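You operate a simulated robot arm through the tools that you are given. There is no shell and no other tool. Be economical: measure what you need, move in short steps, check, and stop when the job is done.

You run a simulated two-armed robot. Do the job below in one go: nothing can be reset, and whatever is moved stays where it is left.

## Task
Run the green board through the gluing machine at coat 20.
Fine: cover shut before it runs, one pass; switch it off after; the board stays on the pad.

The check looks at the end state, three seconds after you hand in, the way a careful person would. Anything else that was tipped, shoved, dropped, spilled or broken makes it a failure. A push-on lid holds only when it is set on centred and level and pressed home; a screw cap is set on level and turned clockwise until tight.

## Robot
Two 7-joint arms with fingered hands on one trunk, on a base that drives. Base frame: it is fixed to the floor where the robot stands at the start and does not move with it; the origin is under the middle of the robot, x ahead of it, y to its left, z up. Units: m, degrees, N and s.
The left shoulder is at the start at [0.049, 0.185, 1.219], the right one opposite. With the tool pointing down near the work surface each hand reaches from about 0.1 to 0.58 m from the robot's upright axis, wherever it stands, measured 20 degrees to its own side. Places, roughly: black pad on the machine bed [0.4, 0.1, 0.9]; blue machine cover [0.7, 0.1, 1.1]; gluing machine [0.6, 0, 1]; green roller button [0.5, -0.2, 0.9]; grey switch [0.3, -0.2, 0.9]; machine bed [0.4, 0.1, 0.9]; white glue tray [0.5, 0.1, 1]; yellow coat dial [0.6, -0.2, 0.9]. Payload 4 kg a hand.
The TCP of each hand is the grasp point between the finger pads, 0.026 m short of the fingertips. In the tool frame z runs along the fingers and y along their closing line. Largest opening 0.132 m; the body of the gripper starts 0.073 m behind the TCP. The gripper is a hand of 3 fingers: y runs from the thumb to the fingers, the wrist lies at [0, 0, -0.224] in the tool frame.
Orientation is told as [roll, pitch, yaw] about the base's x, y, z axes, in that order, counted from this pose: with the fingers straight down and closing along the base's y, the tool's x points along the base's -x, its y along +y and its z along -z.

## Interface
- The arms move only by the tool arm_command. It takes "left_increments", "right_increments" or both (then of equal length, played together; a hand with none holds still); each is a list of rows, each an object of numbers (a shift or turn left out is 0): "tx", "ty", "tz": the shift along the tool's x, y, z in m; "wx", "wy", "wz": the turn, a rotation vector about the tool's x, y, z in degrees. In form: [{"tx": .., "ty": .., "tz": .., "wx": .., "wy": .., "wz": ..}, ...]. A call has 1 to 20 rows; each row is the pose to reach, as a shift and turn from the pose commanded when the call began, along the tool's axes at that moment. Each row takes 0.2 s and may step no farther than 0.05 m and 8.6 degrees from the row before; otherwise, the whole call is refused. Where a pose cannot be reached the arm comes as near as it can. A force on the tool above 40 N (or 10 N above the force at the start of the call, whichever is more), or a blocked arm, ends the call early, and 0.2 s more pass. In this call time passes only in rows, and 0.2 s behind the last. It gives the time, the measured TCP pose, the force on the tool (base axes), the opening and the grip force at its end, in the units of the frame above (readings bear some noise), with the torque about the TCP (base axes, N m) and any sound that the robot's microphone picked up.
- Cameras (640 x 400 px; columns grow to the right, rows downward): "scene" is now at [0.1455, -0.004, 1.4439]; the picture's right is [-0.05, -1.00, 0.01], its down [-0.59, 0.02, -0.81] and it looks along [0.80, -0.04, -0.59] (base axes); focal length 214 px, centre (320, 200). "left" rides on the left gripper at [-0.061, 0.003, -0.092] in its tool frame; the picture's right is [-0.05, -1.00, 0.00], its down [0.83, -0.04, -0.56] and it looks along [0.55, -0.03, 0.83] (tool axes); focal length 230 px, centre (320, 200). "right" rides on the right gripper at [0.062, 0.003, -0.092] in its tool frame; the picture's right is [-0.05, 1.00, 0.00], its down [-0.83, -0.04, -0.56] and it looks along [-0.55, -0.03, 0.83] (tool axes); focal length 230 px, centre (320, 200). There is no depth. A picture from a camera that has moved, and an enlarged one, comes with that camera's place and axes in the base frame and with its lens.
- get_image(camera): a new picture of that camera. The clock stands still meanwhile.
- slide_trunk(by): slides the trunk up (or, below 0, down) by that many m; the arms and the scene camera ride with it, the base frame stays. It gives what a move gives, with no picture.
- base_move(legs): drives the robot by 1 to 6 legs, each [ahead, left, turn to the left] in m, m and degrees, along the robot's own axes; the way and the turn of a leg run together, so that a leg with both is an arc; at most 1.5 m and 180 degrees a leg. The arms and the cameras ride along, it lands a little off, and it stops where it bumps. It gives what a move gives.
- set_fingers(finger1, finger2, thumb_bend, hand): sets how far each is bent, from 0 (flat) to 100 (curled in); at 30 the hand is open as for a grip, at 70 the pads meet at the TCP. One left out holds its place. A second passes; each finger stops where it meets its share of the squeeze, and holds until it gets a number again. It is the only way to open and close the hand. It gives what a move gives, with no picture; readings hold the bend of each and the force on the fingers (four entries, about 0 where the hand has none), thumb and palm.
- turn_head(pan, tilt): turns the head with the scene camera to pan (to the left, within 86 degrees either way) and tilt (down, from -29 to 69), counted from straight ahead of the robot. It gives what a move gives.
- enlarge(camera, box): a new picture of the part [left, top, right, bottom] of that camera's present view, enlarged. The clock stands still meanwhile.
- sign_off(): hands the job in; it is judged then, once.

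Work in short steps. Places have to be worked out from the pictures, the camera data and where the tool is seen: move nearer, look again, correct. Check each grasp and each placing, and mend what went wrong. You have 120 turns and 100 pictures in all, those below and enlarged ones among them. Open the grippers and draw the arms clear of the work before you hand the job in, unless the task says otherwise; then end with one line.

The tools are called as a command line: name --argument value ..., lists and objects as JSON in quotes. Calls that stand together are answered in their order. arm_command: Moves the arms, as the interface text tells. Its arguments: {"type":"object","properties":{"left_increments":{"type":"array","items":{"type":"object","properties":{"tx":{"type":"number"},"ty":{"type":"number"},"tz":{"type":"number"},"wx":{"type":"number"},"wy":{"type":"number"},"wz":{"type":"number"}}}},"right_increments":{"type":"array","items":{"type":"object","properties":{"tx":{"type":"number"},"ty":{"type":"number"},"tz":{"type":"number"},"wx":{"type":"number"},"wy":{"type":"number"},"wz":{"type":"number"}}}}},"required":[]} The other tools are called the same way: slide_trunk (by) slides the trunk up or down; set_fingers (finger1, finger2, thumb_bend, hand) moves the fingers one by one; base_move (legs) drives the base; turn_head (pan, tilt) turns the head that bears the scene camera; get_image (camera) takes a picture; enlarge (camera, box) takes an enlarged picture of a part of a camera's view; sign_off () hands the job in.

At the start:

```text
t: 0.0
left_tool_pos: [0.4865, 0.0476, 1.3371]
left_tcp_rot: [0.0, -0.1, 0.1]
left_wrist_force: [-0.1, -0.4, 0.0]
left_moment: [-0.01, -0.02, 0.02]
left_gripper_width: 0.132
left_finger_force: 0.1
left_shape: jaw
left_bend: [30.0, 30.0, 30.0]
left_finger forces: [0.1, 0.1, 0.1, 0.0, 0.0, 0.0]
right_tool_pos: [0.426, -0.2397, 1.3006]
right_tcp_rot: [0.0, -0.1, 0.1]
right_wrist_force: [-0.8, -0.2, 0.3]
right_moment: [0.0, 0.0, 0.0]
right_gripper_width: 0.1317
right_finger_force: 0.1
right_shape: jaw
right_bend: [30.0, 30.0, 30.0]
right_finger forces: [0.1, 0.0, 0.0, 0.0, 0.1, 0.1]
trunk travel left (down, up): [-0.25, 0.212]
robot x, y, heading: [0.0001, -0.0013, -0.1]
head pan, tilt: [-2.8, 29.7]
```

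scene: 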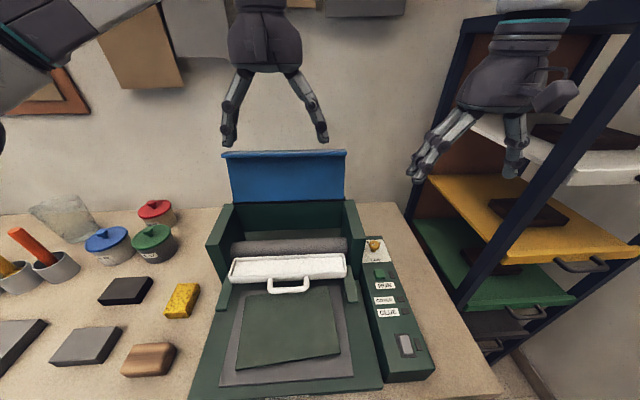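
right: 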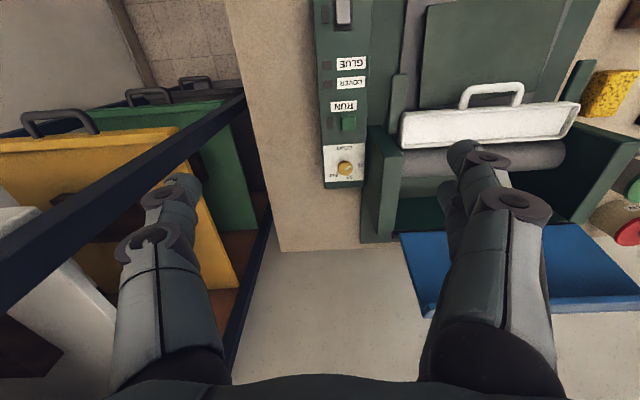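
left: 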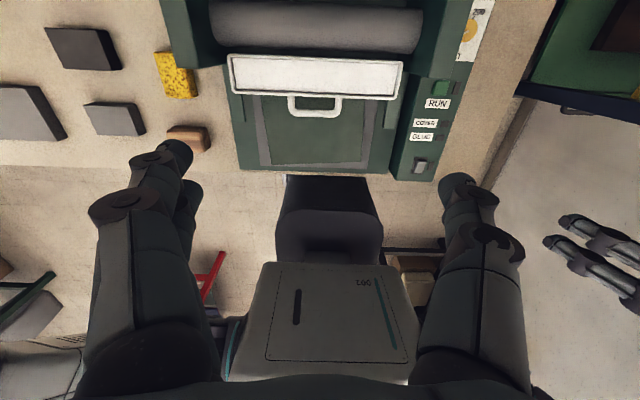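

The board appears to be on the pad already, with the cover open. I'll enlarge the panel and the machine to see the details.

enlarge --camera "scene" --box '[340, 220, 460, 390]'

enlarge --camera "scene" --box '[180, 140, 400, 400]'

enlarge --camera "right" --box '[300, 0, 400, 200]'

enlarge --camera "scene" --box '[0, 180, 220, 400]'

```text
2.35 times, centred on (400, 305) of scene
camera zoom: at [0.1455, -0.004, 1.4439], right [-0.05, -1.0, 0.01], down [-0.59, 0.02, -0.81], along [0.8, -0.04, -0.59], focal length 505 px, centre (132, -47)
```

zoom: 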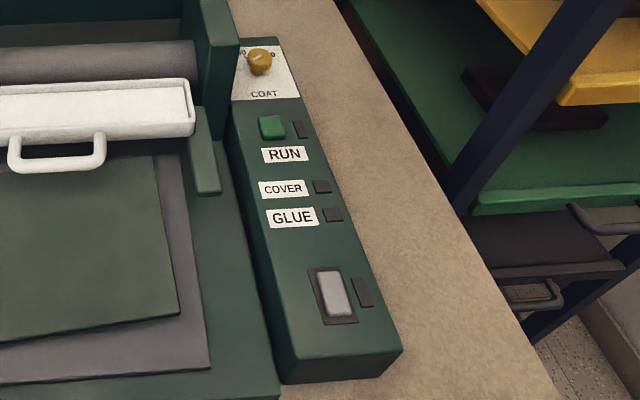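

```text
1.54 times, centred on (290, 270) of scene
camera zoom: at [0.1455, -0.004, 1.4439], right [-0.05, -1.0, 0.01], down [-0.59, 0.02, -0.81], along [0.8, -0.04, -0.59], focal length 330 px, centre (366, 92)
```

zoom: 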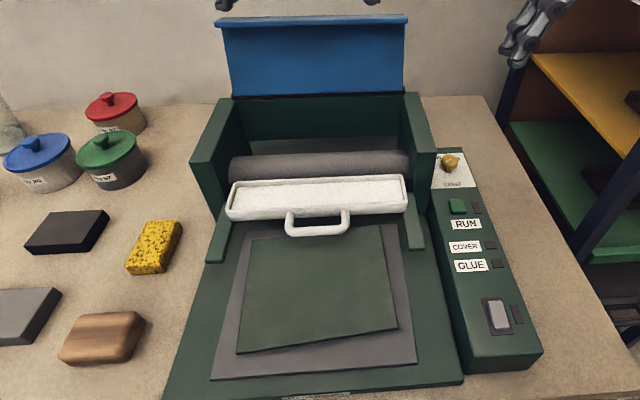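

```text
2.00 times, centred on (350, 100) of right
camera zoom: at [0.3648, -0.237, 1.3934], right [0.05, 1.0, 0.0], down [0.83, -0.04, 0.56], along [0.55, -0.03, -0.83], focal length 460 px, centre (260, 400)
```

zoom: 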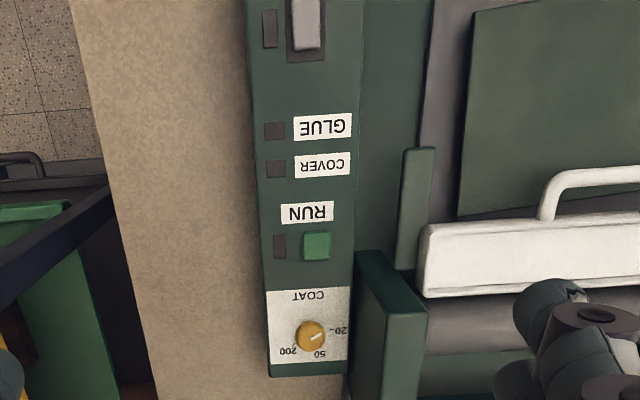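

```text
1.82 times, centred on (110, 290) of scene
camera zoom: at [0.1455, -0.004, 1.4439], right [-0.05, -1.0, 0.01], down [-0.59, 0.02, -0.81], along [0.8, -0.04, -0.59], focal length 390 px, centre (702, 36)
```

zoom: 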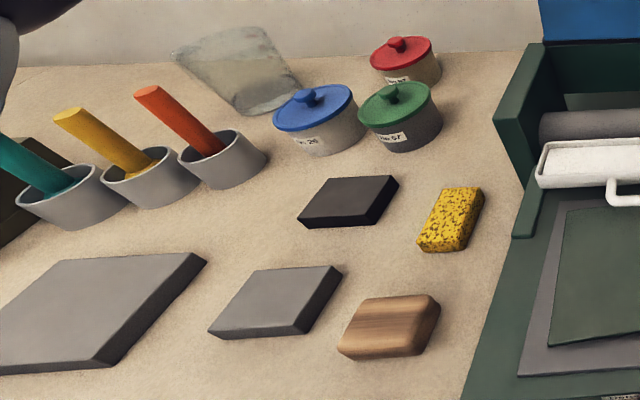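

Positions triangulated so far: switch (0.319, -0.198, 0.933), run button (0.49, -0.188, 0.932), dial (0.586, -0.195, 0.94). Next I'll read the dial up close.

enlarge --camera "right" --box '[320, 140, 370, 190]'

enlarge --camera "scene" --box '[350, 230, 400, 270]'

enlarge --camera "left" --box '[160, 0, 480, 200]'

```text
8.00 times, centred on (345, 165) of right
camera zoom: at [0.3648, -0.237, 1.3934], right [0.05, 1.0, 0.0], down [0.83, -0.04, 0.56], along [0.55, -0.03, -0.83], focal length 1841 px, centre (120, 480)
```

zoom: 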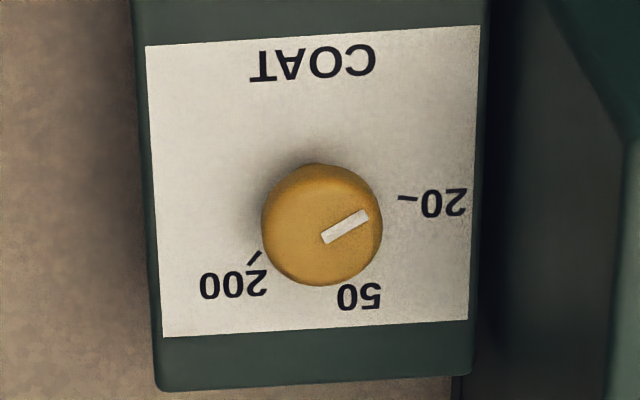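

```text
10.00 times, centred on (375, 250) of scene
camera zoom: at [0.1455, -0.004, 1.4439], right [-0.05, -1.0, 0.01], down [-0.59, 0.02, -0.81], along [0.8, -0.04, -0.59], focal length 2145 px, centre (-230, -300)
```

zoom: 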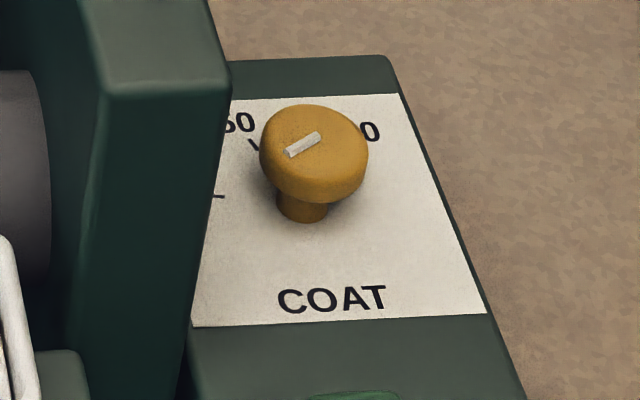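

```text
2.00 times, centred on (320, 100) of left
camera zoom: at [0.5481, 0.0517, 1.4312], right [0.05, -1.0, 0.0], down [-0.83, -0.04, 0.56], along [-0.55, -0.03, -0.83], focal length 460 px, centre (320, 400)
```

zoom: 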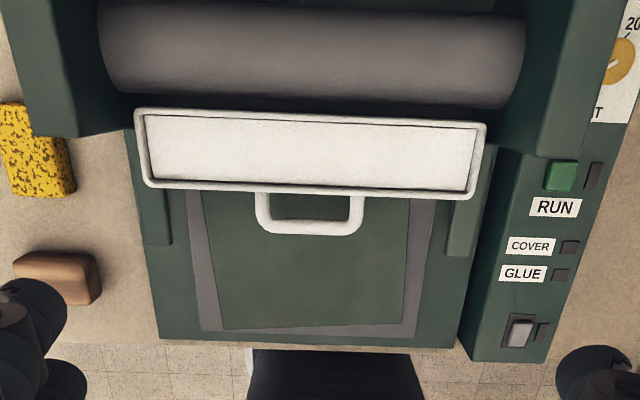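

The dial's white line points past the 20 mark on its low side, so it will need a clockwise turn. First I'll close the right fingers and bring that hand above the switch.

set_fingers --hand "right" --finger1 68 --finger2 68 --thumb_bend 68

arm_command --right_increments '[{"tx": 0.02, "ty": 0.008, "tz": 0.04}, {"tx": 0.04, "ty": 0.016, "tz": 0.08}, {"tx": 0.06, "ty": 0.024, "tz": 0.12}, {"tx": 0.08, "ty": 0.03, "tz": 0.16}, {"tx": 0.1, "ty": 0.038, "tz": 0.2}, {"tx": 0.107, "ty": 0.042, "tz": 0.24}]'

get_image --camera "right"

get_image --camera "scene"

```text
t: 1.0
left_tool_pos: [0.4879, 0.0491, 1.3379]
left_tcp_rot: [0.0, 0.0, -0.1]
left_wrist_force: [-0.1, 0.5, -0.4]
left_moment: [0.0, 0.01, 0.0]
left_gripper_width: 0.1317
left_finger_force: 0.1
left_shape: jaw
left_bend: [30.0, 30.0, 30.0]
left_finger forces: [0.1, 0.1, 0.0, 0.1, 0.0, 0.0]
right_tool_pos: [0.4256, -0.2394, 1.3005]
right_tcp_rot: [0.0, 0.0, 0.0]
right_wrist_force: [0.9, 0.3, 0.8]
right_moment: [-0.02, 0.0, -0.02]
right_gripper_width: 0.0115
right_finger_force: 0.1
right_shape: fingers
right_bend: [68.0, 68.0, 68.0]
right_finger forces: [0.0, 0.1, 0.0, 0.0, 0.0, 0.0]
trunk travel left (down, up): [-0.25, 0.212]
robot x, y, heading: [0.001, -0.0004, -0.2]
head pan, tilt: [-2.8, 29.7]
```

```text
t: 2.4
left_tool_pos: [0.4888, 0.0485, 1.3377]
left_tcp_rot: [0.0, 0.1, 0.1]
left_wrist_force: [0.5, -0.5, -0.2]
left_moment: [-0.05, 0.0, 0.01]
left_gripper_width: 0.132
left_finger_force: 0.0
left_shape: jaw
left_bend: [30.0, 30.0, 30.0]
left_finger forces: [0.0, 0.0, 0.0, 0.0, 0.0, 0.1]
right_tool_pos: [0.3227, -0.1967, 1.0612]
right_tcp_rot: [0.1, 0.1, -0.2]
right_wrist_force: [0.3, -0.4, 0.1]
right_moment: [0.01, 0.04, 0.05]
right_gripper_width: 0.0114
right_finger_force: 0.0
right_shape: fingers
right_bend: [68.0, 68.0, 68.0]
right_finger forces: [0.1, 0.1, 0.1, 0.0, 0.0, 0.0]
trunk travel left (down, up): [-0.25, 0.212]
robot x, y, heading: [0.0015, 0.0029, 0.1]
head pan, tilt: [-2.8, 29.7]
```

```text
89 pictures are left
camera right: at [0.261, -0.1942, 1.1536], right [0.05, 1.0, 0.0], down [0.83, -0.04, 0.55], along [0.55, -0.03, -0.83], focal length 230 px, centre (320, 200)
```

right: 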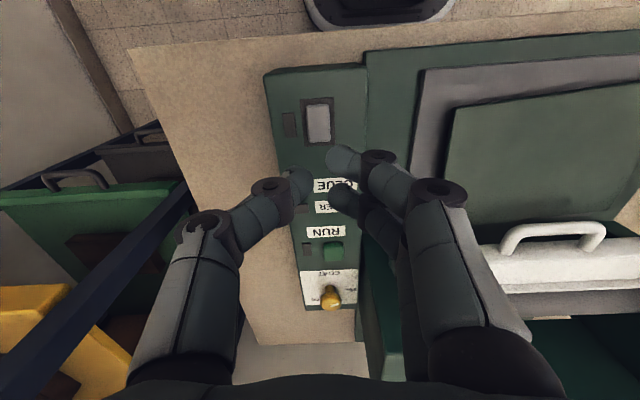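

```text
88 pictures are left
camera scene: at [0.1473, -0.0041, 1.4436], right [-0.05, -1.0, 0.01], down [-0.59, 0.02, -0.8], along [0.8, -0.04, -0.59], focal length 214 px, centre (320, 200)
```

scene: 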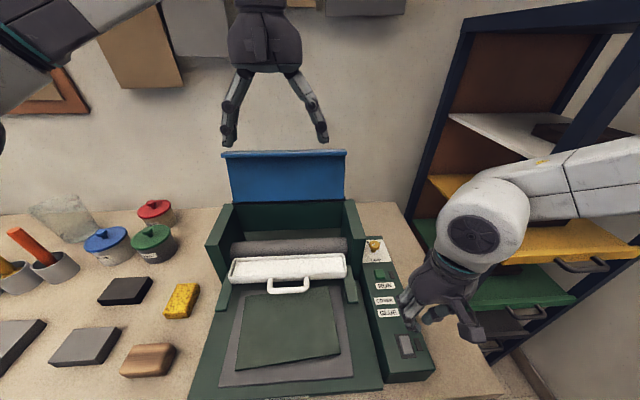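

The two fingers straddle the TCP along x, so a single digit will press more cleanly. I'll curl both fingers and extend only the thumb, then look again.

set_fingers --hand "right" --finger1 100 --finger2 100 --thumb_bend 40

set_fingers --hand "right" --thumb_bend 60

get_image --camera "right"

enlarge --camera "right" --box '[260, 60, 380, 160]'

enlarge --camera "scene" --box '[350, 220, 510, 380]'

```text
t: 3.4
left_tool_pos: [0.4874, 0.0483, 1.339]
left_tcp_rot: [0.0, 0.0, 0.0]
left_wrist_force: [0.0, 1.2, 1.0]
left_moment: [-0.02, 0.01, -0.01]
left_gripper_width: 0.1319
left_finger_force: 0.0
left_shape: jaw
left_bend: [30.0, 30.0, 30.0]
left_finger forces: [0.0, 0.1, 0.0, 0.0, 0.0, 0.0]
right_tool_pos: [0.3214, -0.1967, 1.0625]
right_tcp_rot: [0.1, 0.0, 0.0]
right_wrist_force: [-1.0, -0.4, 0.2]
right_moment: [-0.02, -0.03, 0.05]
right_gripper_width: 0.0506
right_finger_force: 0.0
right_shape: fingers
right_bend: [100.0, 100.0, 40.0]
right_finger forces: [0.1, 0.1, 0.0, 0.0, 0.0, 0.0]
trunk travel left (down, up): [-0.25, 0.212]
robot x, y, heading: [-0.0023, -0.0005, 0.2]
head pan, tilt: [-2.8, 29.7]
```

```text
t: 4.4
left_tool_pos: [0.4859, 0.0486, 1.3378]
left_tcp_rot: [0.1, 0.0, 0.0]
left_wrist_force: [0.4, -0.3, -0.2]
left_moment: [0.01, 0.0, 0.03]
left_gripper_width: 0.1318
left_finger_force: 0.0
left_shape: jaw
left_bend: [30.0, 30.0, 30.0]
left_finger forces: [0.1, 0.0, 0.1, 0.0, 0.1, 0.1]
right_tool_pos: [0.3215, -0.1983, 1.0619]
right_tcp_rot: [0.0, -0.1, -0.1]
right_wrist_force: [-1.3, 0.9, -0.2]
right_moment: [-0.01, -0.02, 0.03]
right_gripper_width: 0.0394
right_finger_force: 0.1
right_shape: fingers
right_bend: [100.0, 100.0, 60.0]
right_finger forces: [0.1, 0.1, 0.1, 0.0, 0.1, 0.1]
trunk travel left (down, up): [-0.25, 0.212]
robot x, y, heading: [0.0004, -0.0019, 0.1]
head pan, tilt: [-2.8, 29.7]
```

```text
87 pictures are left
camera right: at [0.2599, -0.1942, 1.1546], right [0.05, 1.0, 0.0], down [0.83, -0.04, 0.56], along [0.55, -0.03, -0.83], focal length 230 px, centre (320, 200)
```

right: 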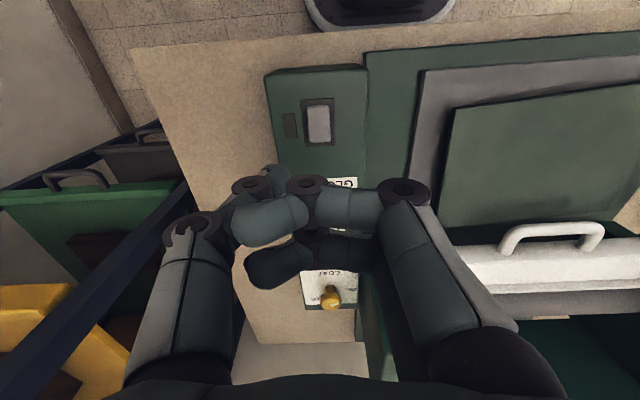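

```text
4.00 times, centred on (320, 110) of right
camera zoom: at [0.2599, -0.1942, 1.1546], right [0.05, 1.0, 0.0], down [0.83, -0.04, 0.56], along [0.55, -0.03, -0.83], focal length 920 px, centre (320, 560)
```

zoom: 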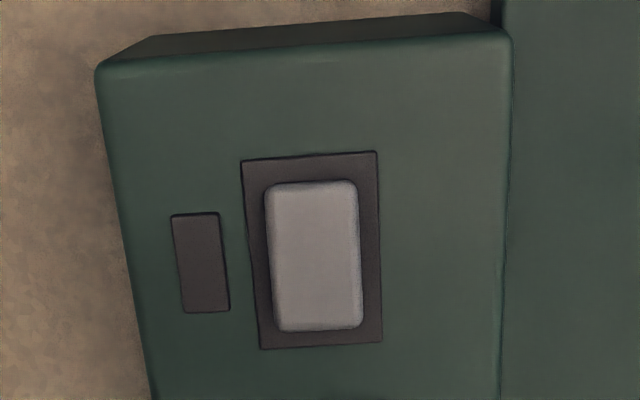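

```text
2.50 times, centred on (430, 300) of scene
camera zoom: at [0.1454, -0.0039, 1.4439], right [-0.05, -1.0, 0.01], down [-0.59, 0.02, -0.81], along [0.8, -0.04, -0.59], focal length 536 px, centre (45, -50)
```

zoom: 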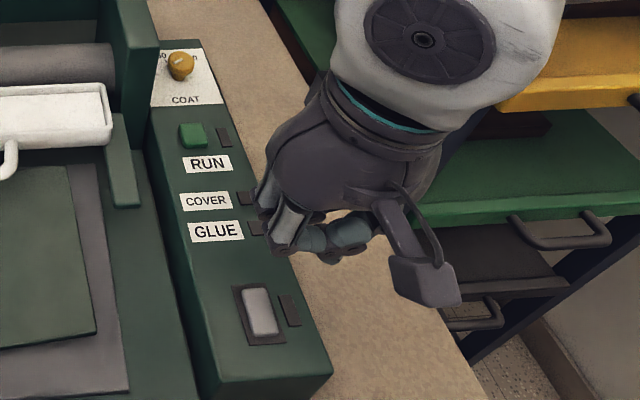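

Curled fingers block the thumb. Instead I'll use one finger as the pointer, with the other finger and the thumb curled away.

set_fingers --hand "right" --finger1 60 --finger2 100 --thumb_bend 15

get_image --camera "right"

enlarge --camera "scene" --box '[350, 220, 510, 380]'

```text
t: 5.4
left_tool_pos: [0.4866, 0.0485, 1.3382]
left_tcp_rot: [0.0, 0.0, 0.0]
left_wrist_force: [-0.1, 0.0, -0.9]
left_moment: [0.02, -0.03, 0.01]
left_gripper_width: 0.1321
left_finger_force: 0.0
left_shape: jaw
left_bend: [30.0, 30.0, 30.0]
left_finger forces: [0.1, 0.1, 0.0, 0.0, 0.1, 0.0]
right_tool_pos: [0.3215, -0.1979, 1.0623]
right_tcp_rot: [0.0, 0.0, 0.0]
right_wrist_force: [-1.0, 0.3, 0.5]
right_moment: [-0.02, -0.01, 0.0]
right_gripper_width: 0.0991
right_finger_force: 0.1
right_shape: fingers
right_bend: [60.0, 100.0, 15.0]
right_finger forces: [0.0, 0.0, 0.0, 0.0, 0.0, 0.1]
trunk travel left (down, up): [-0.25, 0.212]
robot x, y, heading: [0.0037, -0.0024, 0.0]
head pan, tilt: [-2.8, 29.7]
```

```text
84 pictures are left
camera right: at [0.2599, -0.1943, 1.1545], right [0.05, 1.0, 0.0], down [0.83, -0.04, 0.56], along [0.55, -0.03, -0.83], focal length 230 px, centre (320, 200)
```

right: 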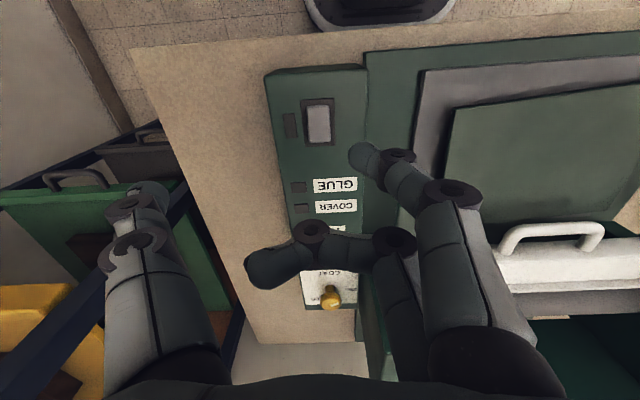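

```text
2.50 times, centred on (430, 300) of scene
camera zoom: at [0.1454, -0.0039, 1.4439], right [-0.05, -1.0, 0.01], down [-0.59, 0.02, -0.81], along [0.8, -0.04, -0.59], focal length 536 px, centre (45, -50)
```

zoom: 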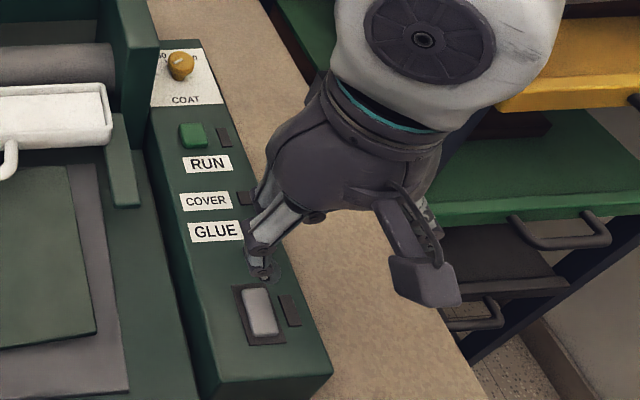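

Finger1's tip sits about (-0.012, +0.023) from the TCP. I'll shift so the tip is over the switch, then lower it part way and check.

arm_command --right_increments '[{"tx": -0.0115, "ty": -0.024}, {"tx": -0.0115, "ty": -0.024, "tz": 0.04}, {"tx": -0.0115, "ty": -0.024, "tz": 0.07}]'

get_image --camera "right"

enlarge --camera "scene" --box '[360, 270, 460, 390]'

```text
t: 6.2
left_tool_pos: [0.4869, 0.0487, 1.3366]
left_tcp_rot: [0.0, 0.1, 0.0]
left_wrist_force: [0.3, -0.6, 0.7]
left_moment: [-0.02, 0.02, -0.02]
left_gripper_width: 0.1319
left_finger_force: 0.1
left_shape: jaw
left_bend: [30.0, 30.0, 30.0]
left_finger forces: [0.0, 0.1, 0.0, 0.1, 0.1, 0.0]
right_tool_pos: [0.3333, -0.222, 0.9919]
right_tcp_rot: [0.0, 0.0, 0.0]
right_wrist_force: [0.4, -0.1, -0.4]
right_moment: [0.03, 0.02, -0.02]
right_gripper_width: 0.0996
right_finger_force: 0.0
right_shape: fingers
right_bend: [60.0, 100.0, 15.0]
right_finger forces: [0.0, 0.1, 0.0, 0.1, 0.1, 0.1]
trunk travel left (down, up): [-0.25, 0.212]
robot x, y, heading: [-0.0007, 0.0008, 0.2]
head pan, tilt: [-2.8, 29.7]
```

```text
82 pictures are left
camera right: at [0.2724, -0.2194, 1.0851], right [0.05, 1.0, 0.0], down [0.83, -0.04, 0.55], along [0.55, -0.03, -0.83], focal length 230 px, centre (320, 200)
```

right: 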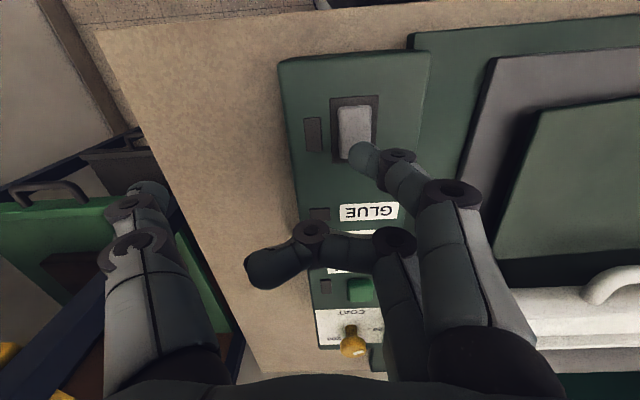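

```text
3.33 times, centred on (410, 330) of scene
camera zoom: at [0.1467, -0.004, 1.4437], right [-0.05, -1.0, 0.01], down [-0.59, 0.02, -0.81], along [0.8, -0.04, -0.59], focal length 715 px, centre (20, -233)
```

zoom: 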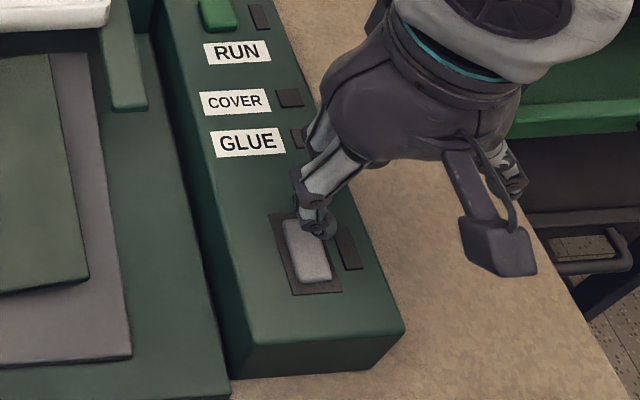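

Projected down, the fingertip lands on the switch's centre. I'll descend slowly until it makes contact.

arm_command --right_increments '[{"tz": 0.015}, {"tz": 0.022}, {"tz": 0.026}, {"tz": 0.03}, {"tz": 0.033}, {"tz": 0.036}, {"tz": 0.039}, {"tz": 0.042}, {"tz": 0.045}]'

get_image --camera "right"

enlarge --camera "scene" --box '[360, 230, 460, 390]'

```text
t: 7.5
left_tool_pos: [0.4847, 0.0506, 1.3401]
left_tcp_rot: [0.0, -0.1, 0.1]
left_wrist_force: [-0.4, -1.2, 0.2]
left_moment: [0.01, 0.0, 0.01]
left_gripper_width: 0.1316
left_finger_force: 0.0
left_shape: jaw
left_bend: [30.0, 30.0, 30.0]
left_finger forces: [0.1, 0.1, 0.0, 0.0, 0.0, 0.0]
right_tool_pos: [0.3315, -0.2166, 0.9609]
right_tcp_rot: [0.6, -0.7, 0.0]
right_wrist_force: [-4.2, 6.5, 31.3]
right_moment: [0.73, 0.43, -0.01]
right_gripper_width: 0.0942
right_finger_force: 15.3
right_shape: fingers
right_bend: [73.0, 100.0, 15.0]
right_finger forces: [31.0, 0.0, 0.0, 0.1, 0.0, 0.1]
trunk travel left (down, up): [-0.25, 0.212]
robot x, y, heading: [-0.0013, 0.0017, -0.1]
head pan, tilt: [-2.8, 29.7]
stopped in row 6 (right hand): the force on the tool passed its limit (the readings are from after the stop); the commanded pose is now the measured one
```

```text
80 pictures are left
camera right: at [0.27, -0.2142, 1.053], right [0.05, 1.0, 0.01], down [0.82, -0.05, 0.56], along [0.56, -0.02, -0.83], focal length 230 px, centre (320, 200)
```

right: 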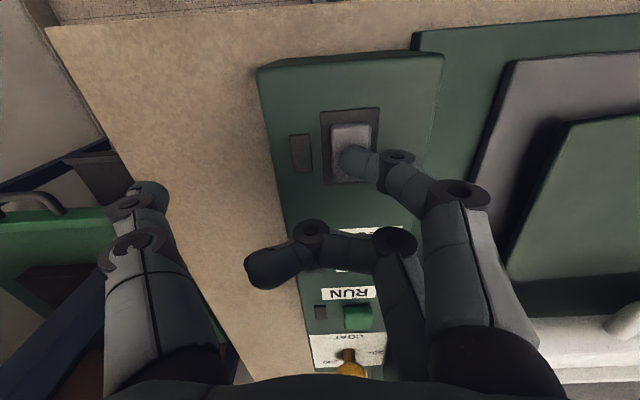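

```text
2.50 times, centred on (410, 310) of scene
camera zoom: at [0.143, -0.0021, 1.4443], right [-0.05, -1.0, 0.01], down [-0.59, 0.02, -0.81], along [0.81, -0.04, -0.59], focal length 536 px, centre (95, -75)
```

zoom: 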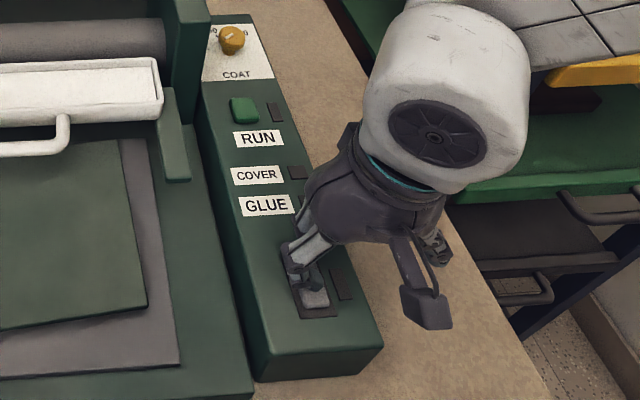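

It reached 31 N at the centre of the switch with no light showing so far. I'll back off and look.

arm_command --right_increments '[{"tz": -0.015}, {"tz": -0.035}]'

enlarge --camera "right" --box '[240, 60, 440, 360]'

enlarge --camera "scene" --box '[380, 310, 440, 370]'

```text
t: 8.1
left_tool_pos: [0.4855, 0.0495, 1.3384]
left_tcp_rot: [0.0, -0.1, 0.0]
left_wrist_force: [-0.5, 0.1, 0.4]
left_moment: [0.0, 0.01, 0.02]
left_gripper_width: 0.1318
left_finger_force: 0.0
left_shape: jaw
left_bend: [30.0, 30.0, 30.0]
left_finger forces: [0.0, 0.0, 0.1, 0.0, 0.0, 0.0]
right_tool_pos: [0.3339, -0.219, 0.993]
right_tcp_rot: [0.4, -0.5, -0.1]
right_wrist_force: [0.1, 0.6, 0.8]
right_moment: [0.02, 0.0, 0.01]
right_gripper_width: 0.0996
right_finger_force: 0.1
right_shape: fingers
right_bend: [60.0, 100.0, 15.0]
right_finger forces: [0.1, 0.1, 0.0, 0.0, 0.0, 0.0]
trunk travel left (down, up): [-0.25, 0.212]
robot x, y, heading: [-0.0022, 0.0023, -0.0]
head pan, tilt: [-2.8, 29.7]
```

```text
1.33 times, centred on (340, 210) of right
camera zoom: at [0.2713, -0.2166, 1.0861], right [0.05, 1.0, 0.01], down [0.83, -0.05, 0.56], along [0.56, -0.03, -0.83], focal length 307 px, centre (293, 187)
```

zoom: 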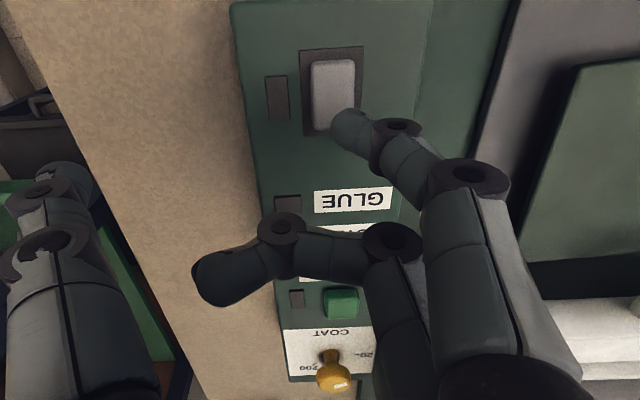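

```text
6.67 times, centred on (410, 340) of scene
camera zoom: at [0.1437, -0.0031, 1.4441], right [-0.05, -1.0, 0.01], down [-0.59, 0.02, -0.81], along [0.81, -0.04, -0.59], focal length 1430 px, centre (-280, -733)
```

zoom: 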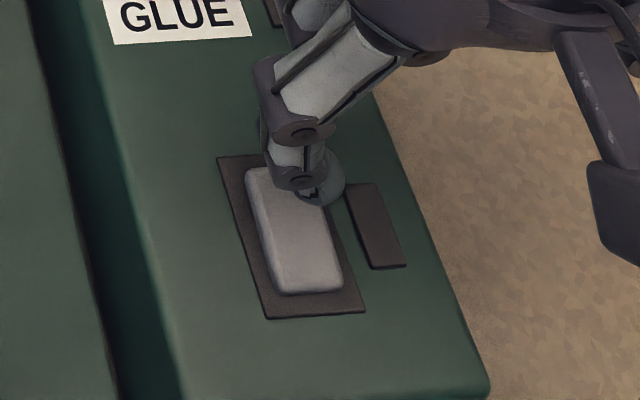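

No change from pressing the centre, so it's likely a rocker. I'll press the far end next.

arm_command --right_increments '[{"tx": -0.013, "ty": -0.002}, {"tx": -0.013, "ty": -0.002, "tz": 0.02}, {"tx": -0.013, "ty": -0.002, "tz": 0.025}, {"tx": -0.013, "ty": -0.002, "tz": 0.028}, {"tx": -0.013, "ty": -0.002, "tz": 0.031}, {"tx": -0.013, "ty": -0.002, "tz": 0.034}, {"tx": -0.013, "ty": -0.002, "tz": 0.037}]'

arm_command --right_increments '[{"tz": -0.025}, {"tz": -0.05}]'

enlarge --camera "right" --box '[240, 60, 440, 360]'

```text
t: 9.9
left_tool_pos: [0.4855, 0.0495, 1.3379]
left_tcp_rot: [-0.1, -0.1, 0.0]
left_wrist_force: [0.1, 0.2, -0.3]
left_moment: [-0.01, -0.02, -0.01]
left_gripper_width: 0.1321
left_finger_force: 0.1
left_shape: jaw
left_bend: [30.0, 30.0, 30.0]
left_finger forces: [0.1, 0.1, 0.1, 0.0, 0.0, 0.1]
right_tool_pos: [0.3502, -0.2152, 0.9612]
right_tcp_rot: [0.9, -1.1, -0.2]
right_wrist_force: [1.0, 5.1, 29.5]
right_moment: [0.67, 0.49, -0.08]
right_gripper_width: 0.0947
right_finger_force: 14.0
right_shape: fingers
right_bend: [71.0, 100.0, 15.0]
right_finger forces: [28.9, 0.0, 0.0, 0.0, 0.0, 0.0]
trunk travel left (down, up): [-0.25, 0.212]
robot x, y, heading: [0.0014, 0.0006, 0.3]
head pan, tilt: [-2.8, 29.7]
stopped in row 7 (right hand): the force on the tool passed its limit (the readings are from after the stop); the commanded pose is now the measured one
```

```text
t: 10.5
left_tool_pos: [0.4857, 0.0491, 1.3395]
left_tcp_rot: [0.1, -0.1, 0.1]
left_wrist_force: [-0.6, 0.4, 0.8]
left_moment: [-0.04, -0.04, -0.02]
left_gripper_width: 0.1318
left_finger_force: 0.1
left_shape: jaw
left_bend: [30.0, 30.0, 30.0]
left_finger forces: [0.1, 0.0, 0.1, 0.1, 0.1, 0.1]
right_tool_pos: [0.3463, -0.2189, 1.0104]
right_tcp_rot: [0.5, -0.7, -0.1]
right_wrist_force: [0.2, -0.9, -0.1]
right_moment: [-0.03, -0.01, 0.0]
right_gripper_width: 0.0996
right_finger_force: 0.1
right_shape: fingers
right_bend: [60.0, 100.0, 15.0]
right_finger forces: [0.1, 0.0, 0.0, 0.0, 0.1, 0.0]
trunk travel left (down, up): [-0.25, 0.212]
robot x, y, heading: [0.0015, 0.0029, 0.1]
head pan, tilt: [-2.8, 29.7]
```

```text
1.33 times, centred on (340, 210) of right
camera zoom: at [0.2842, -0.2168, 1.1012], right [0.05, 1.0, 0.01], down [0.82, -0.05, 0.57], along [0.56, -0.02, -0.82], focal length 307 px, centre (293, 187)
```

zoom: 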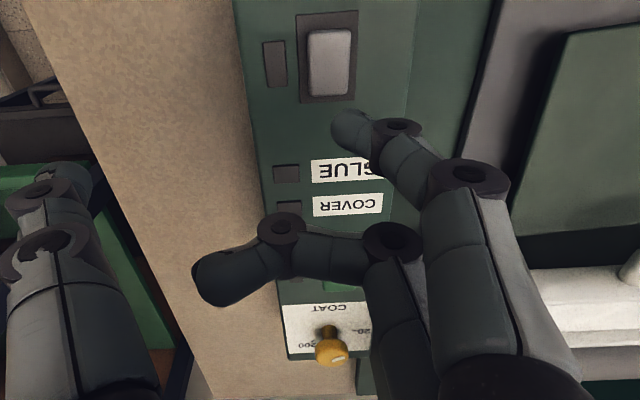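

Still off. Now I'll press the near end.

arm_command --right_increments '[{"tx": 0.026}, {"tx": 0.026, "tz": 0.035}, {"tx": 0.026, "tz": 0.042}, {"tx": 0.026, "tz": 0.045}, {"tx": 0.026, "tz": 0.048}, {"tx": 0.026, "tz": 0.051}, {"tx": 0.026, "tz": 0.054}, {"tx": 0.026, "tz": 0.057}]'

arm_command --right_increments '[{"tz": -0.025}, {"tz": -0.05}]'

enlarge --camera "right" --box '[240, 60, 440, 360]'

```text
t: 12.0
left_tool_pos: [0.4836, 0.0506, 1.3397]
left_tcp_rot: [0.0, -0.2, 0.1]
left_wrist_force: [-0.6, -1.4, -0.6]
left_moment: [-0.01, 0.01, 0.01]
left_gripper_width: 0.1318
left_finger_force: 0.0
left_shape: jaw
left_bend: [30.0, 30.0, 30.0]
left_finger forces: [0.0, 0.0, 0.1, 0.1, 0.0, 0.0]
right_tool_pos: [0.3229, -0.2143, 0.9593]
right_tcp_rot: [1.0, -1.2, -0.1]
right_wrist_force: [-9.2, 7.6, 34.6]
right_moment: [0.82, 0.4, 0.11]
right_gripper_width: 0.0951
right_finger_force: 17.3
right_shape: fingers
right_bend: [73.0, 100.0, 15.0]
right_finger forces: [35.8, 0.0, 0.0, 0.0, 0.0, 0.0]
trunk travel left (down, up): [-0.25, 0.212]
robot x, y, heading: [-0.0009, -0.0012, -0.0]
head pan, tilt: [-2.8, 29.7]
stopped in row 7 (right hand): the force on the tool passed its limit (the readings are from after the stop); the commanded pose is now the measured one
```

```text
t: 12.6
left_tool_pos: [0.4841, 0.0505, 1.3405]
left_tcp_rot: [-0.1, -0.1, 0.2]
left_wrist_force: [-0.9, 0.8, 0.3]
left_moment: [0.0, -0.06, 0.0]
left_gripper_width: 0.1317
left_finger_force: 0.2
left_shape: jaw
left_bend: [30.0, 30.0, 30.0]
left_finger forces: [0.1, 0.0, 0.1, 0.0, 0.0, 0.1]
right_tool_pos: [0.3203, -0.2168, 1.0055]
right_tcp_rot: [0.6, -0.9, -0.1]
right_wrist_force: [-0.1, -0.1, 0.6]
right_moment: [-0.03, 0.04, 0.01]
right_gripper_width: 0.0999
right_finger_force: 0.1
right_shape: fingers
right_bend: [60.0, 100.0, 15.0]
right_finger forces: [0.0, 0.0, 0.0, 0.1, 0.1, 0.0]
trunk travel left (down, up): [-0.25, 0.212]
robot x, y, heading: [0.0011, -0.0018, 0.1]
head pan, tilt: [-2.8, 29.7]
```

```text
1.33 times, centred on (340, 210) of right
camera zoom: at [0.2576, -0.216, 1.0974], right [0.05, 1.0, 0.01], down [0.82, -0.05, 0.57], along [0.57, -0.02, -0.82], focal length 307 px, centre (293, 187)
```

zoom: 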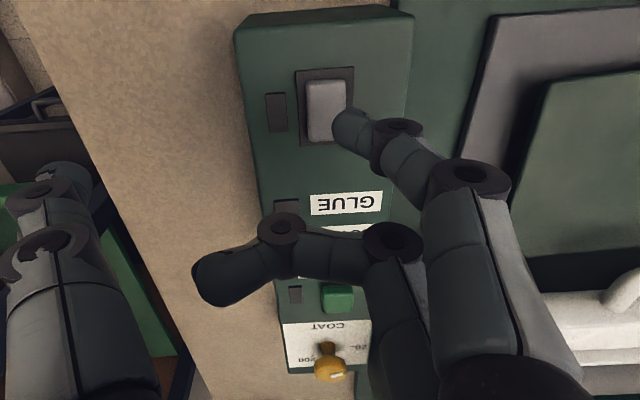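

No visible change, so I'll move the finger aside and inspect the switch closely.

arm_command --right_increments '[{"tz": -0.045}, {"tz": -0.045, "tx": 0.04}]'

enlarge --camera "right" --box '[280, 80, 440, 220]'

enlarge --camera "scene" --box '[385, 320, 435, 370]'

```text
t: 13.2
left_tool_pos: [0.4839, 0.0492, 1.3391]
left_tcp_rot: [0.0, -0.2, 0.1]
left_wrist_force: [-0.6, 0.3, -0.2]
left_moment: [0.03, 0.0, 0.0]
left_gripper_width: 0.1318
left_finger_force: 0.0
left_shape: jaw
left_bend: [30.0, 30.0, 30.0]
left_finger forces: [0.0, 0.1, 0.0, 0.0, 0.0, 0.0]
right_tool_pos: [0.28, -0.2211, 1.053]
right_tcp_rot: [0.8, -1.0, -0.1]
right_wrist_force: [-0.3, -0.1, -0.6]
right_moment: [0.01, -0.04, 0.01]
right_gripper_width: 0.0999
right_finger_force: 0.1
right_shape: fingers
right_bend: [60.0, 100.0, 15.0]
right_finger forces: [0.0, 0.0, 0.0, 0.0, 0.1, 0.1]
trunk travel left (down, up): [-0.25, 0.212]
robot x, y, heading: [0.0008, 0.0004, 0.0]
head pan, tilt: [-2.8, 29.7]
```

```text
2.86 times, centred on (360, 150) of right
camera zoom: at [0.2172, -0.2197, 1.1442], right [0.05, 1.0, 0.02], down [0.82, -0.05, 0.57], along [0.57, -0.02, -0.82], focal length 657 px, centre (206, 343)
```

zoom: 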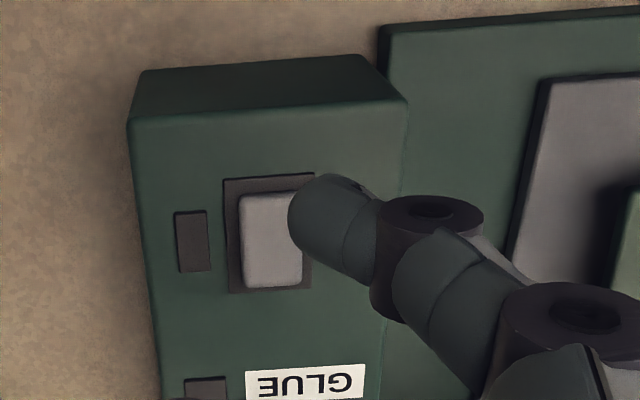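

```text
8.00 times, centred on (410, 345) of scene
camera zoom: at [0.1432, -0.0042, 1.4442], right [-0.05, -1.0, 0.0], down [-0.59, 0.02, -0.81], along [0.81, -0.04, -0.59], focal length 1716 px, centre (-400, -960)
```

zoom: 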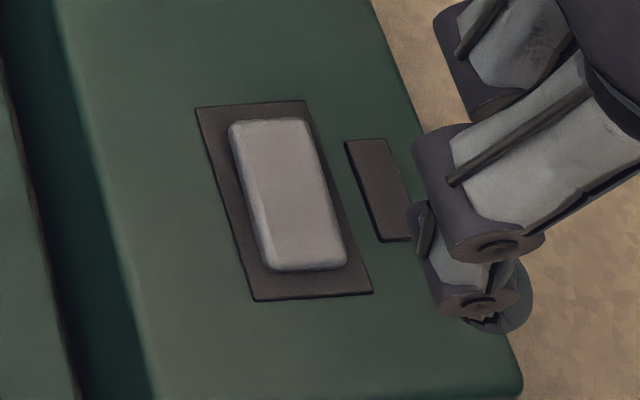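

The switch surface may slope down toward the robot, which would make the far end the one to press. My last far press was likely past its edge, so I'll try about 9 mm beyond centre and look while pressing.

arm_command --right_increments '[{"tx": -0.03}, {"tx": -0.06, "tz": 0.03}, {"tx": -0.061, "tz": 0.07}, {"tx": -0.061, "tz": 0.08}, {"tx": -0.061, "tz": 0.084}, {"tx": -0.061, "tz": 0.087}, {"tx": -0.061, "tz": 0.09}, {"tx": -0.061, "tz": 0.093}, {"tx": -0.061, "tz": 0.096}]'

enlarge --camera "right" --box '[260, 80, 420, 200]'

enlarge --camera "scene" --box '[370, 300, 450, 370]'

```text
t: 15.2
left_tool_pos: [0.4848, 0.0513, 1.3404]
left_tcp_rot: [-0.2, 0.0, 0.1]
left_wrist_force: [-0.4, -0.3, 0.4]
left_moment: [0.01, -0.01, 0.01]
left_gripper_width: 0.1317
left_finger_force: 0.0
left_shape: jaw
left_bend: [30.0, 30.0, 30.0]
left_finger forces: [0.1, 0.0, 0.1, 0.0, 0.0, 0.0]
right_tool_pos: [0.3483, -0.2142, 0.9627]
right_tcp_rot: [1.2, -1.5, 0.1]
right_wrist_force: [-2.4, 4.0, 28.4]
right_moment: [0.55, 0.64, 0.06]
right_gripper_width: 0.0955
right_finger_force: 12.9
right_shape: fingers
right_bend: [70.0, 100.0, 15.0]
right_finger forces: [26.6, 0.0, 0.1, 0.0, 0.1, 0.0]
trunk travel left (down, up): [-0.25, 0.212]
robot x, y, heading: [0.0015, 0.0008, 0.1]
head pan, tilt: [-2.8, 29.7]
stopped in row 9 (right hand): the force on the tool passed its limit (the readings are from after the stop); the commanded pose is now the measured one
```

```text
3.33 times, centred on (340, 140) of right
camera zoom: at [0.2833, -0.2119, 1.0526], right [0.05, 1.0, 0.02], down [0.81, -0.06, 0.58], along [0.58, -0.01, -0.82], focal length 767 px, centre (253, 400)
```

zoom: 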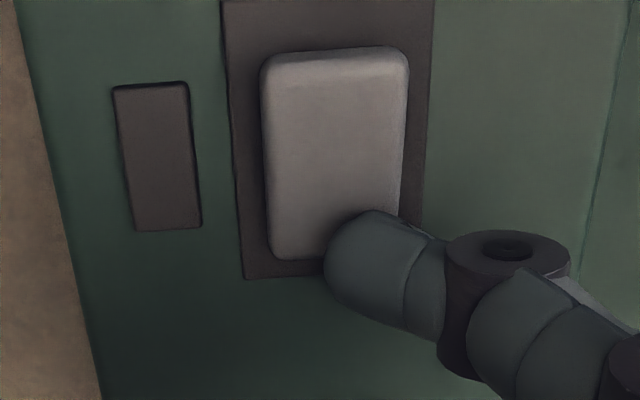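

```text
5.71 times, centred on (410, 335) of scene
camera zoom: at [0.1438, -0.002, 1.4442], right [-0.05, -1.0, 0.01], down [-0.59, 0.02, -0.81], along [0.81, -0.04, -0.59], focal length 1226 px, centre (-194, -571)
```

zoom: 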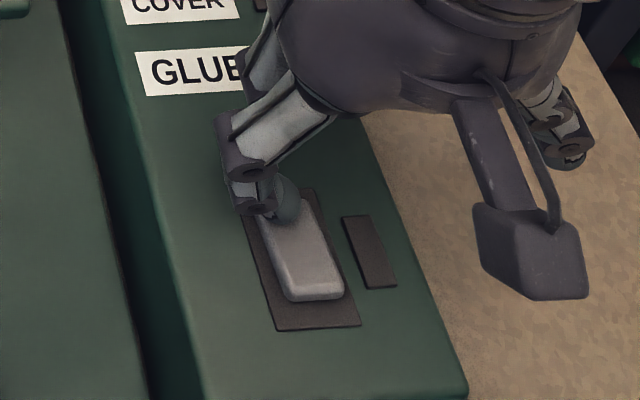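

With the far end pressed the near edge rides up, so this does rock, yet there's no light. I'll release, then press nearer the near end and look while holding it.

arm_command --right_increments '[{"tz": -0.02}, {"tz": -0.025, "tx": 0.035, "ty": -0.002}, {"tz": 0.0, "tx": 0.035, "ty": -0.005}, {"tz": 0.004, "tx": 0.035, "ty": -0.005}]'

enlarge --camera "right" --box '[260, 80, 420, 200]'

enlarge --camera "scene" --box '[370, 300, 450, 370]'

```text
t: 16.2
left_tool_pos: [0.4843, 0.0504, 1.3379]
left_tcp_rot: [0.0, -0.2, 0.2]
left_wrist_force: [-1.8, 0.6, -0.8]
left_moment: [0.0, 0.0, 0.01]
left_gripper_width: 0.1319
left_finger_force: 0.0
left_shape: jaw
left_bend: [30.0, 30.0, 30.0]
left_finger forces: [0.0, 0.0, 0.1, 0.1, 0.0, 0.0]
right_tool_pos: [0.3103, -0.2203, 0.9557]
right_tcp_rot: [0.9, -1.4, -0.2]
right_wrist_force: [0.4, 1.0, 0.5]
right_moment: [0.04, 0.04, 0.03]
right_gripper_width: 0.0995
right_finger_force: 0.1
right_shape: fingers
right_bend: [60.0, 100.0, 15.0]
right_finger forces: [0.8, 0.1, 0.0, 0.0, 0.0, 0.1]
trunk travel left (down, up): [-0.25, 0.212]
robot x, y, heading: [-0.0013, 0.0014, 0.1]
head pan, tilt: [-2.8, 29.7]
```

```text
3.33 times, centred on (340, 140) of right
camera zoom: at [0.2467, -0.2195, 1.0475], right [0.05, 1.0, 0.02], down [0.82, -0.05, 0.57], along [0.57, -0.01, -0.82], focal length 767 px, centre (253, 400)
```

zoom: 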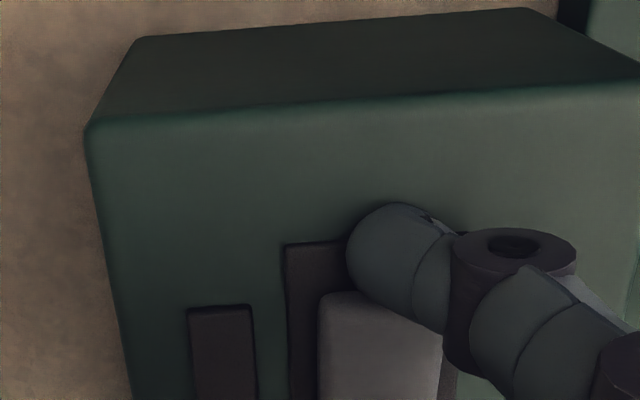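

```text
5.71 times, centred on (410, 335) of scene
camera zoom: at [0.1438, -0.0027, 1.4442], right [-0.05, -1.0, 0.01], down [-0.59, 0.02, -0.81], along [0.81, -0.04, -0.59], focal length 1226 px, centre (-194, -571)
```

zoom: 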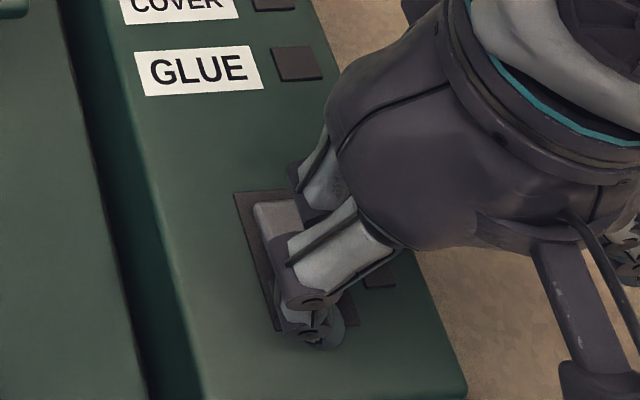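

The tip landed on the bezel just in front of the rocker. I'll lift, shift 13 mm forward and 8 mm right, and press again.

arm_command --right_increments '[{"tz": -0.025}, {"tz": -0.025, "tx": -0.013, "ty": -0.008}, {"tz": -0.01, "tx": -0.013, "ty": -0.008}, {"tz": -0.006, "tx": -0.013, "ty": -0.008}, {"tz": -0.003, "tx": -0.013, "ty": -0.008}, {"tz": 0.0, "tx": -0.013, "ty": -0.008}, {"tz": 0.004, "tx": -0.013, "ty": -0.008}, {"tz": 0.008, "tx": -0.013, "ty": -0.008}]'

enlarge --camera "right" --box '[260, 80, 420, 200]'

enlarge --camera "scene" --box '[370, 240, 450, 370]'

```text
t: 17.5
left_tool_pos: [0.4838, 0.0511, 1.339]
left_tcp_rot: [-0.1, -0.2, 0.1]
left_wrist_force: [-0.5, 0.3, -0.1]
left_moment: [-0.02, -0.02, 0.01]
left_gripper_width: 0.132
left_finger_force: 0.1
left_shape: jaw
left_bend: [30.0, 30.0, 30.0]
left_finger forces: [0.0, 0.1, 0.1, 0.0, 0.0, 0.1]
right_tool_pos: [0.3237, -0.2234, 0.9612]
right_tcp_rot: [1.4, -1.6, -0.1]
right_wrist_force: [-8.3, 6.0, 32.3]
right_moment: [0.8, 0.41, 0.15]
right_gripper_width: 0.0957
right_finger_force: 16.8
right_shape: fingers
right_bend: [72.0, 100.0, 15.0]
right_finger forces: [33.0, 0.0, 0.1, 0.0, 0.0, 0.0]
trunk travel left (down, up): [-0.25, 0.212]
robot x, y, heading: [0.0022, -0.0001, -0.1]
head pan, tilt: [-2.8, 29.7]
stopped in row 6 (right hand): the force on the tool passed its limit (the readings are from after the stop); the commanded pose is now the measured one
```

```text
3.33 times, centred on (340, 140) of right
camera zoom: at [0.2597, -0.2228, 1.0518], right [0.05, 1.0, 0.03], down [0.81, -0.06, 0.58], along [0.58, -0.01, -0.82], focal length 767 px, centre (253, 400)
```

zoom: 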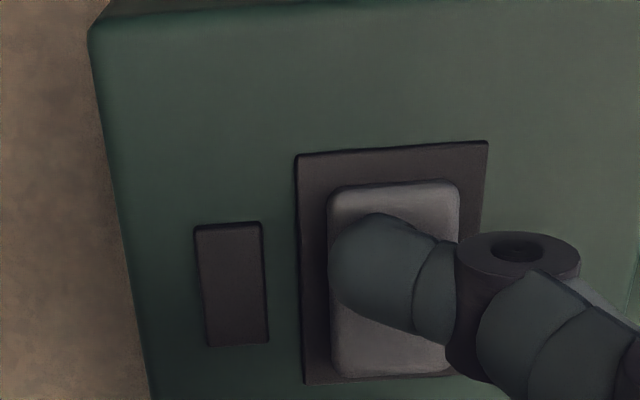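

```text
3.08 times, centred on (410, 305) of scene
camera zoom: at [0.1424, -0.0012, 1.4444], right [-0.05, -1.0, 0.01], down [-0.59, 0.02, -0.81], along [0.81, -0.04, -0.59], focal length 660 px, centre (43, -123)
```

zoom: 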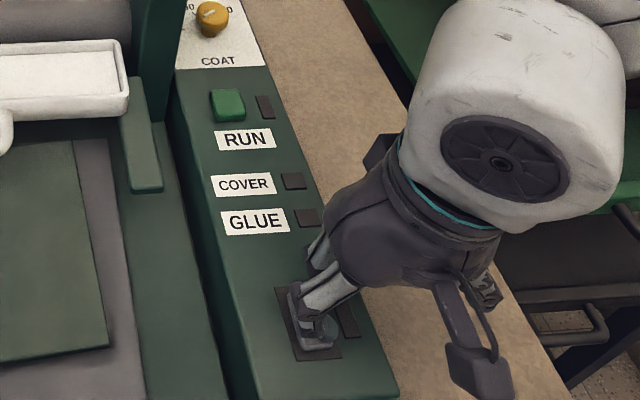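

Still no light. I'll lift, yaw the hand 90° so its camera looks from the side, and check the rocker's tilt. The same orientation suits gripping the dial.

arm_command --right_increments '[{"tz": -0.05}, {"tz": -0.1}, {"tz": -0.12, "wz": -8.5}, {"tz": -0.12, "wz": -17}, {"tz": -0.12, "wz": -25.5}, {"tz": -0.12, "wz": -34}, {"tz": -0.12, "wz": -42.5}, {"tz": -0.12, "wz": -51}, {"tz": -0.12, "wz": -59.5}, {"tz": -0.12, "wz": -68}, {"tz": -0.12, "wz": -76.5}, {"tz": -0.12, "wz": -85}, {"tz": -0.12, "wz": -90}, {"tz": -0.12, "wz": -90, "ty": -0.03}]'

get_image --camera "right"

```text
t: 20.5
left_tool_pos: [0.4852, 0.049, 1.339]
left_tcp_rot: [0.1, -0.1, 0.1]
left_wrist_force: [0.7, -0.4, 0.5]
left_moment: [0.0, 0.0, 0.01]
left_gripper_width: 0.1321
left_finger_force: 0.2
left_shape: jaw
left_bend: [30.0, 30.0, 30.0]
left_finger forces: [0.1, 0.0, 0.0, 0.1, 0.0, 0.0]
right_tool_pos: [0.3204, -0.2612, 1.0775]
right_tcp_rot: [-1.6, -1.5, 90.0]
right_wrist_force: [0.5, -0.3, 0.1]
right_moment: [0.04, 0.0, 0.01]
right_gripper_width: 0.1001
right_finger_force: 0.1
right_shape: fingers
right_bend: [60.0, 100.0, 15.0]
right_finger forces: [0.0, 0.0, 0.0, 0.0, 0.0, 0.1]
trunk travel left (down, up): [-0.25, 0.212]
robot x, y, heading: [-0.0023, -0.0006, 0.1]
head pan, tilt: [-2.8, 29.7]
```

```text
66 pictures are left
camera right: at [0.3153, -0.3258, 1.1678], right [-1.0, 0.05, -0.03], down [0.03, 0.82, 0.58], along [0.05, 0.57, -0.82], focal length 230 px, centre (320, 200)
```

right: 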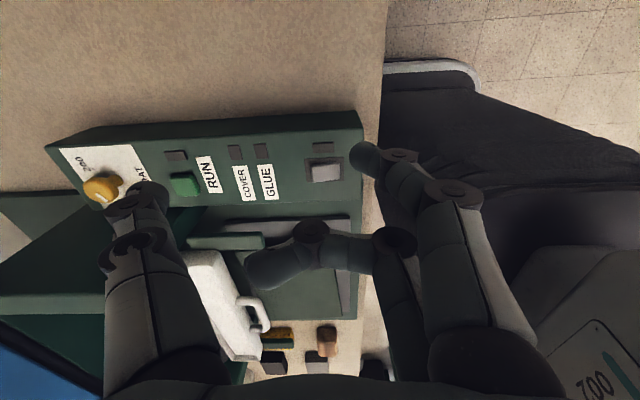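

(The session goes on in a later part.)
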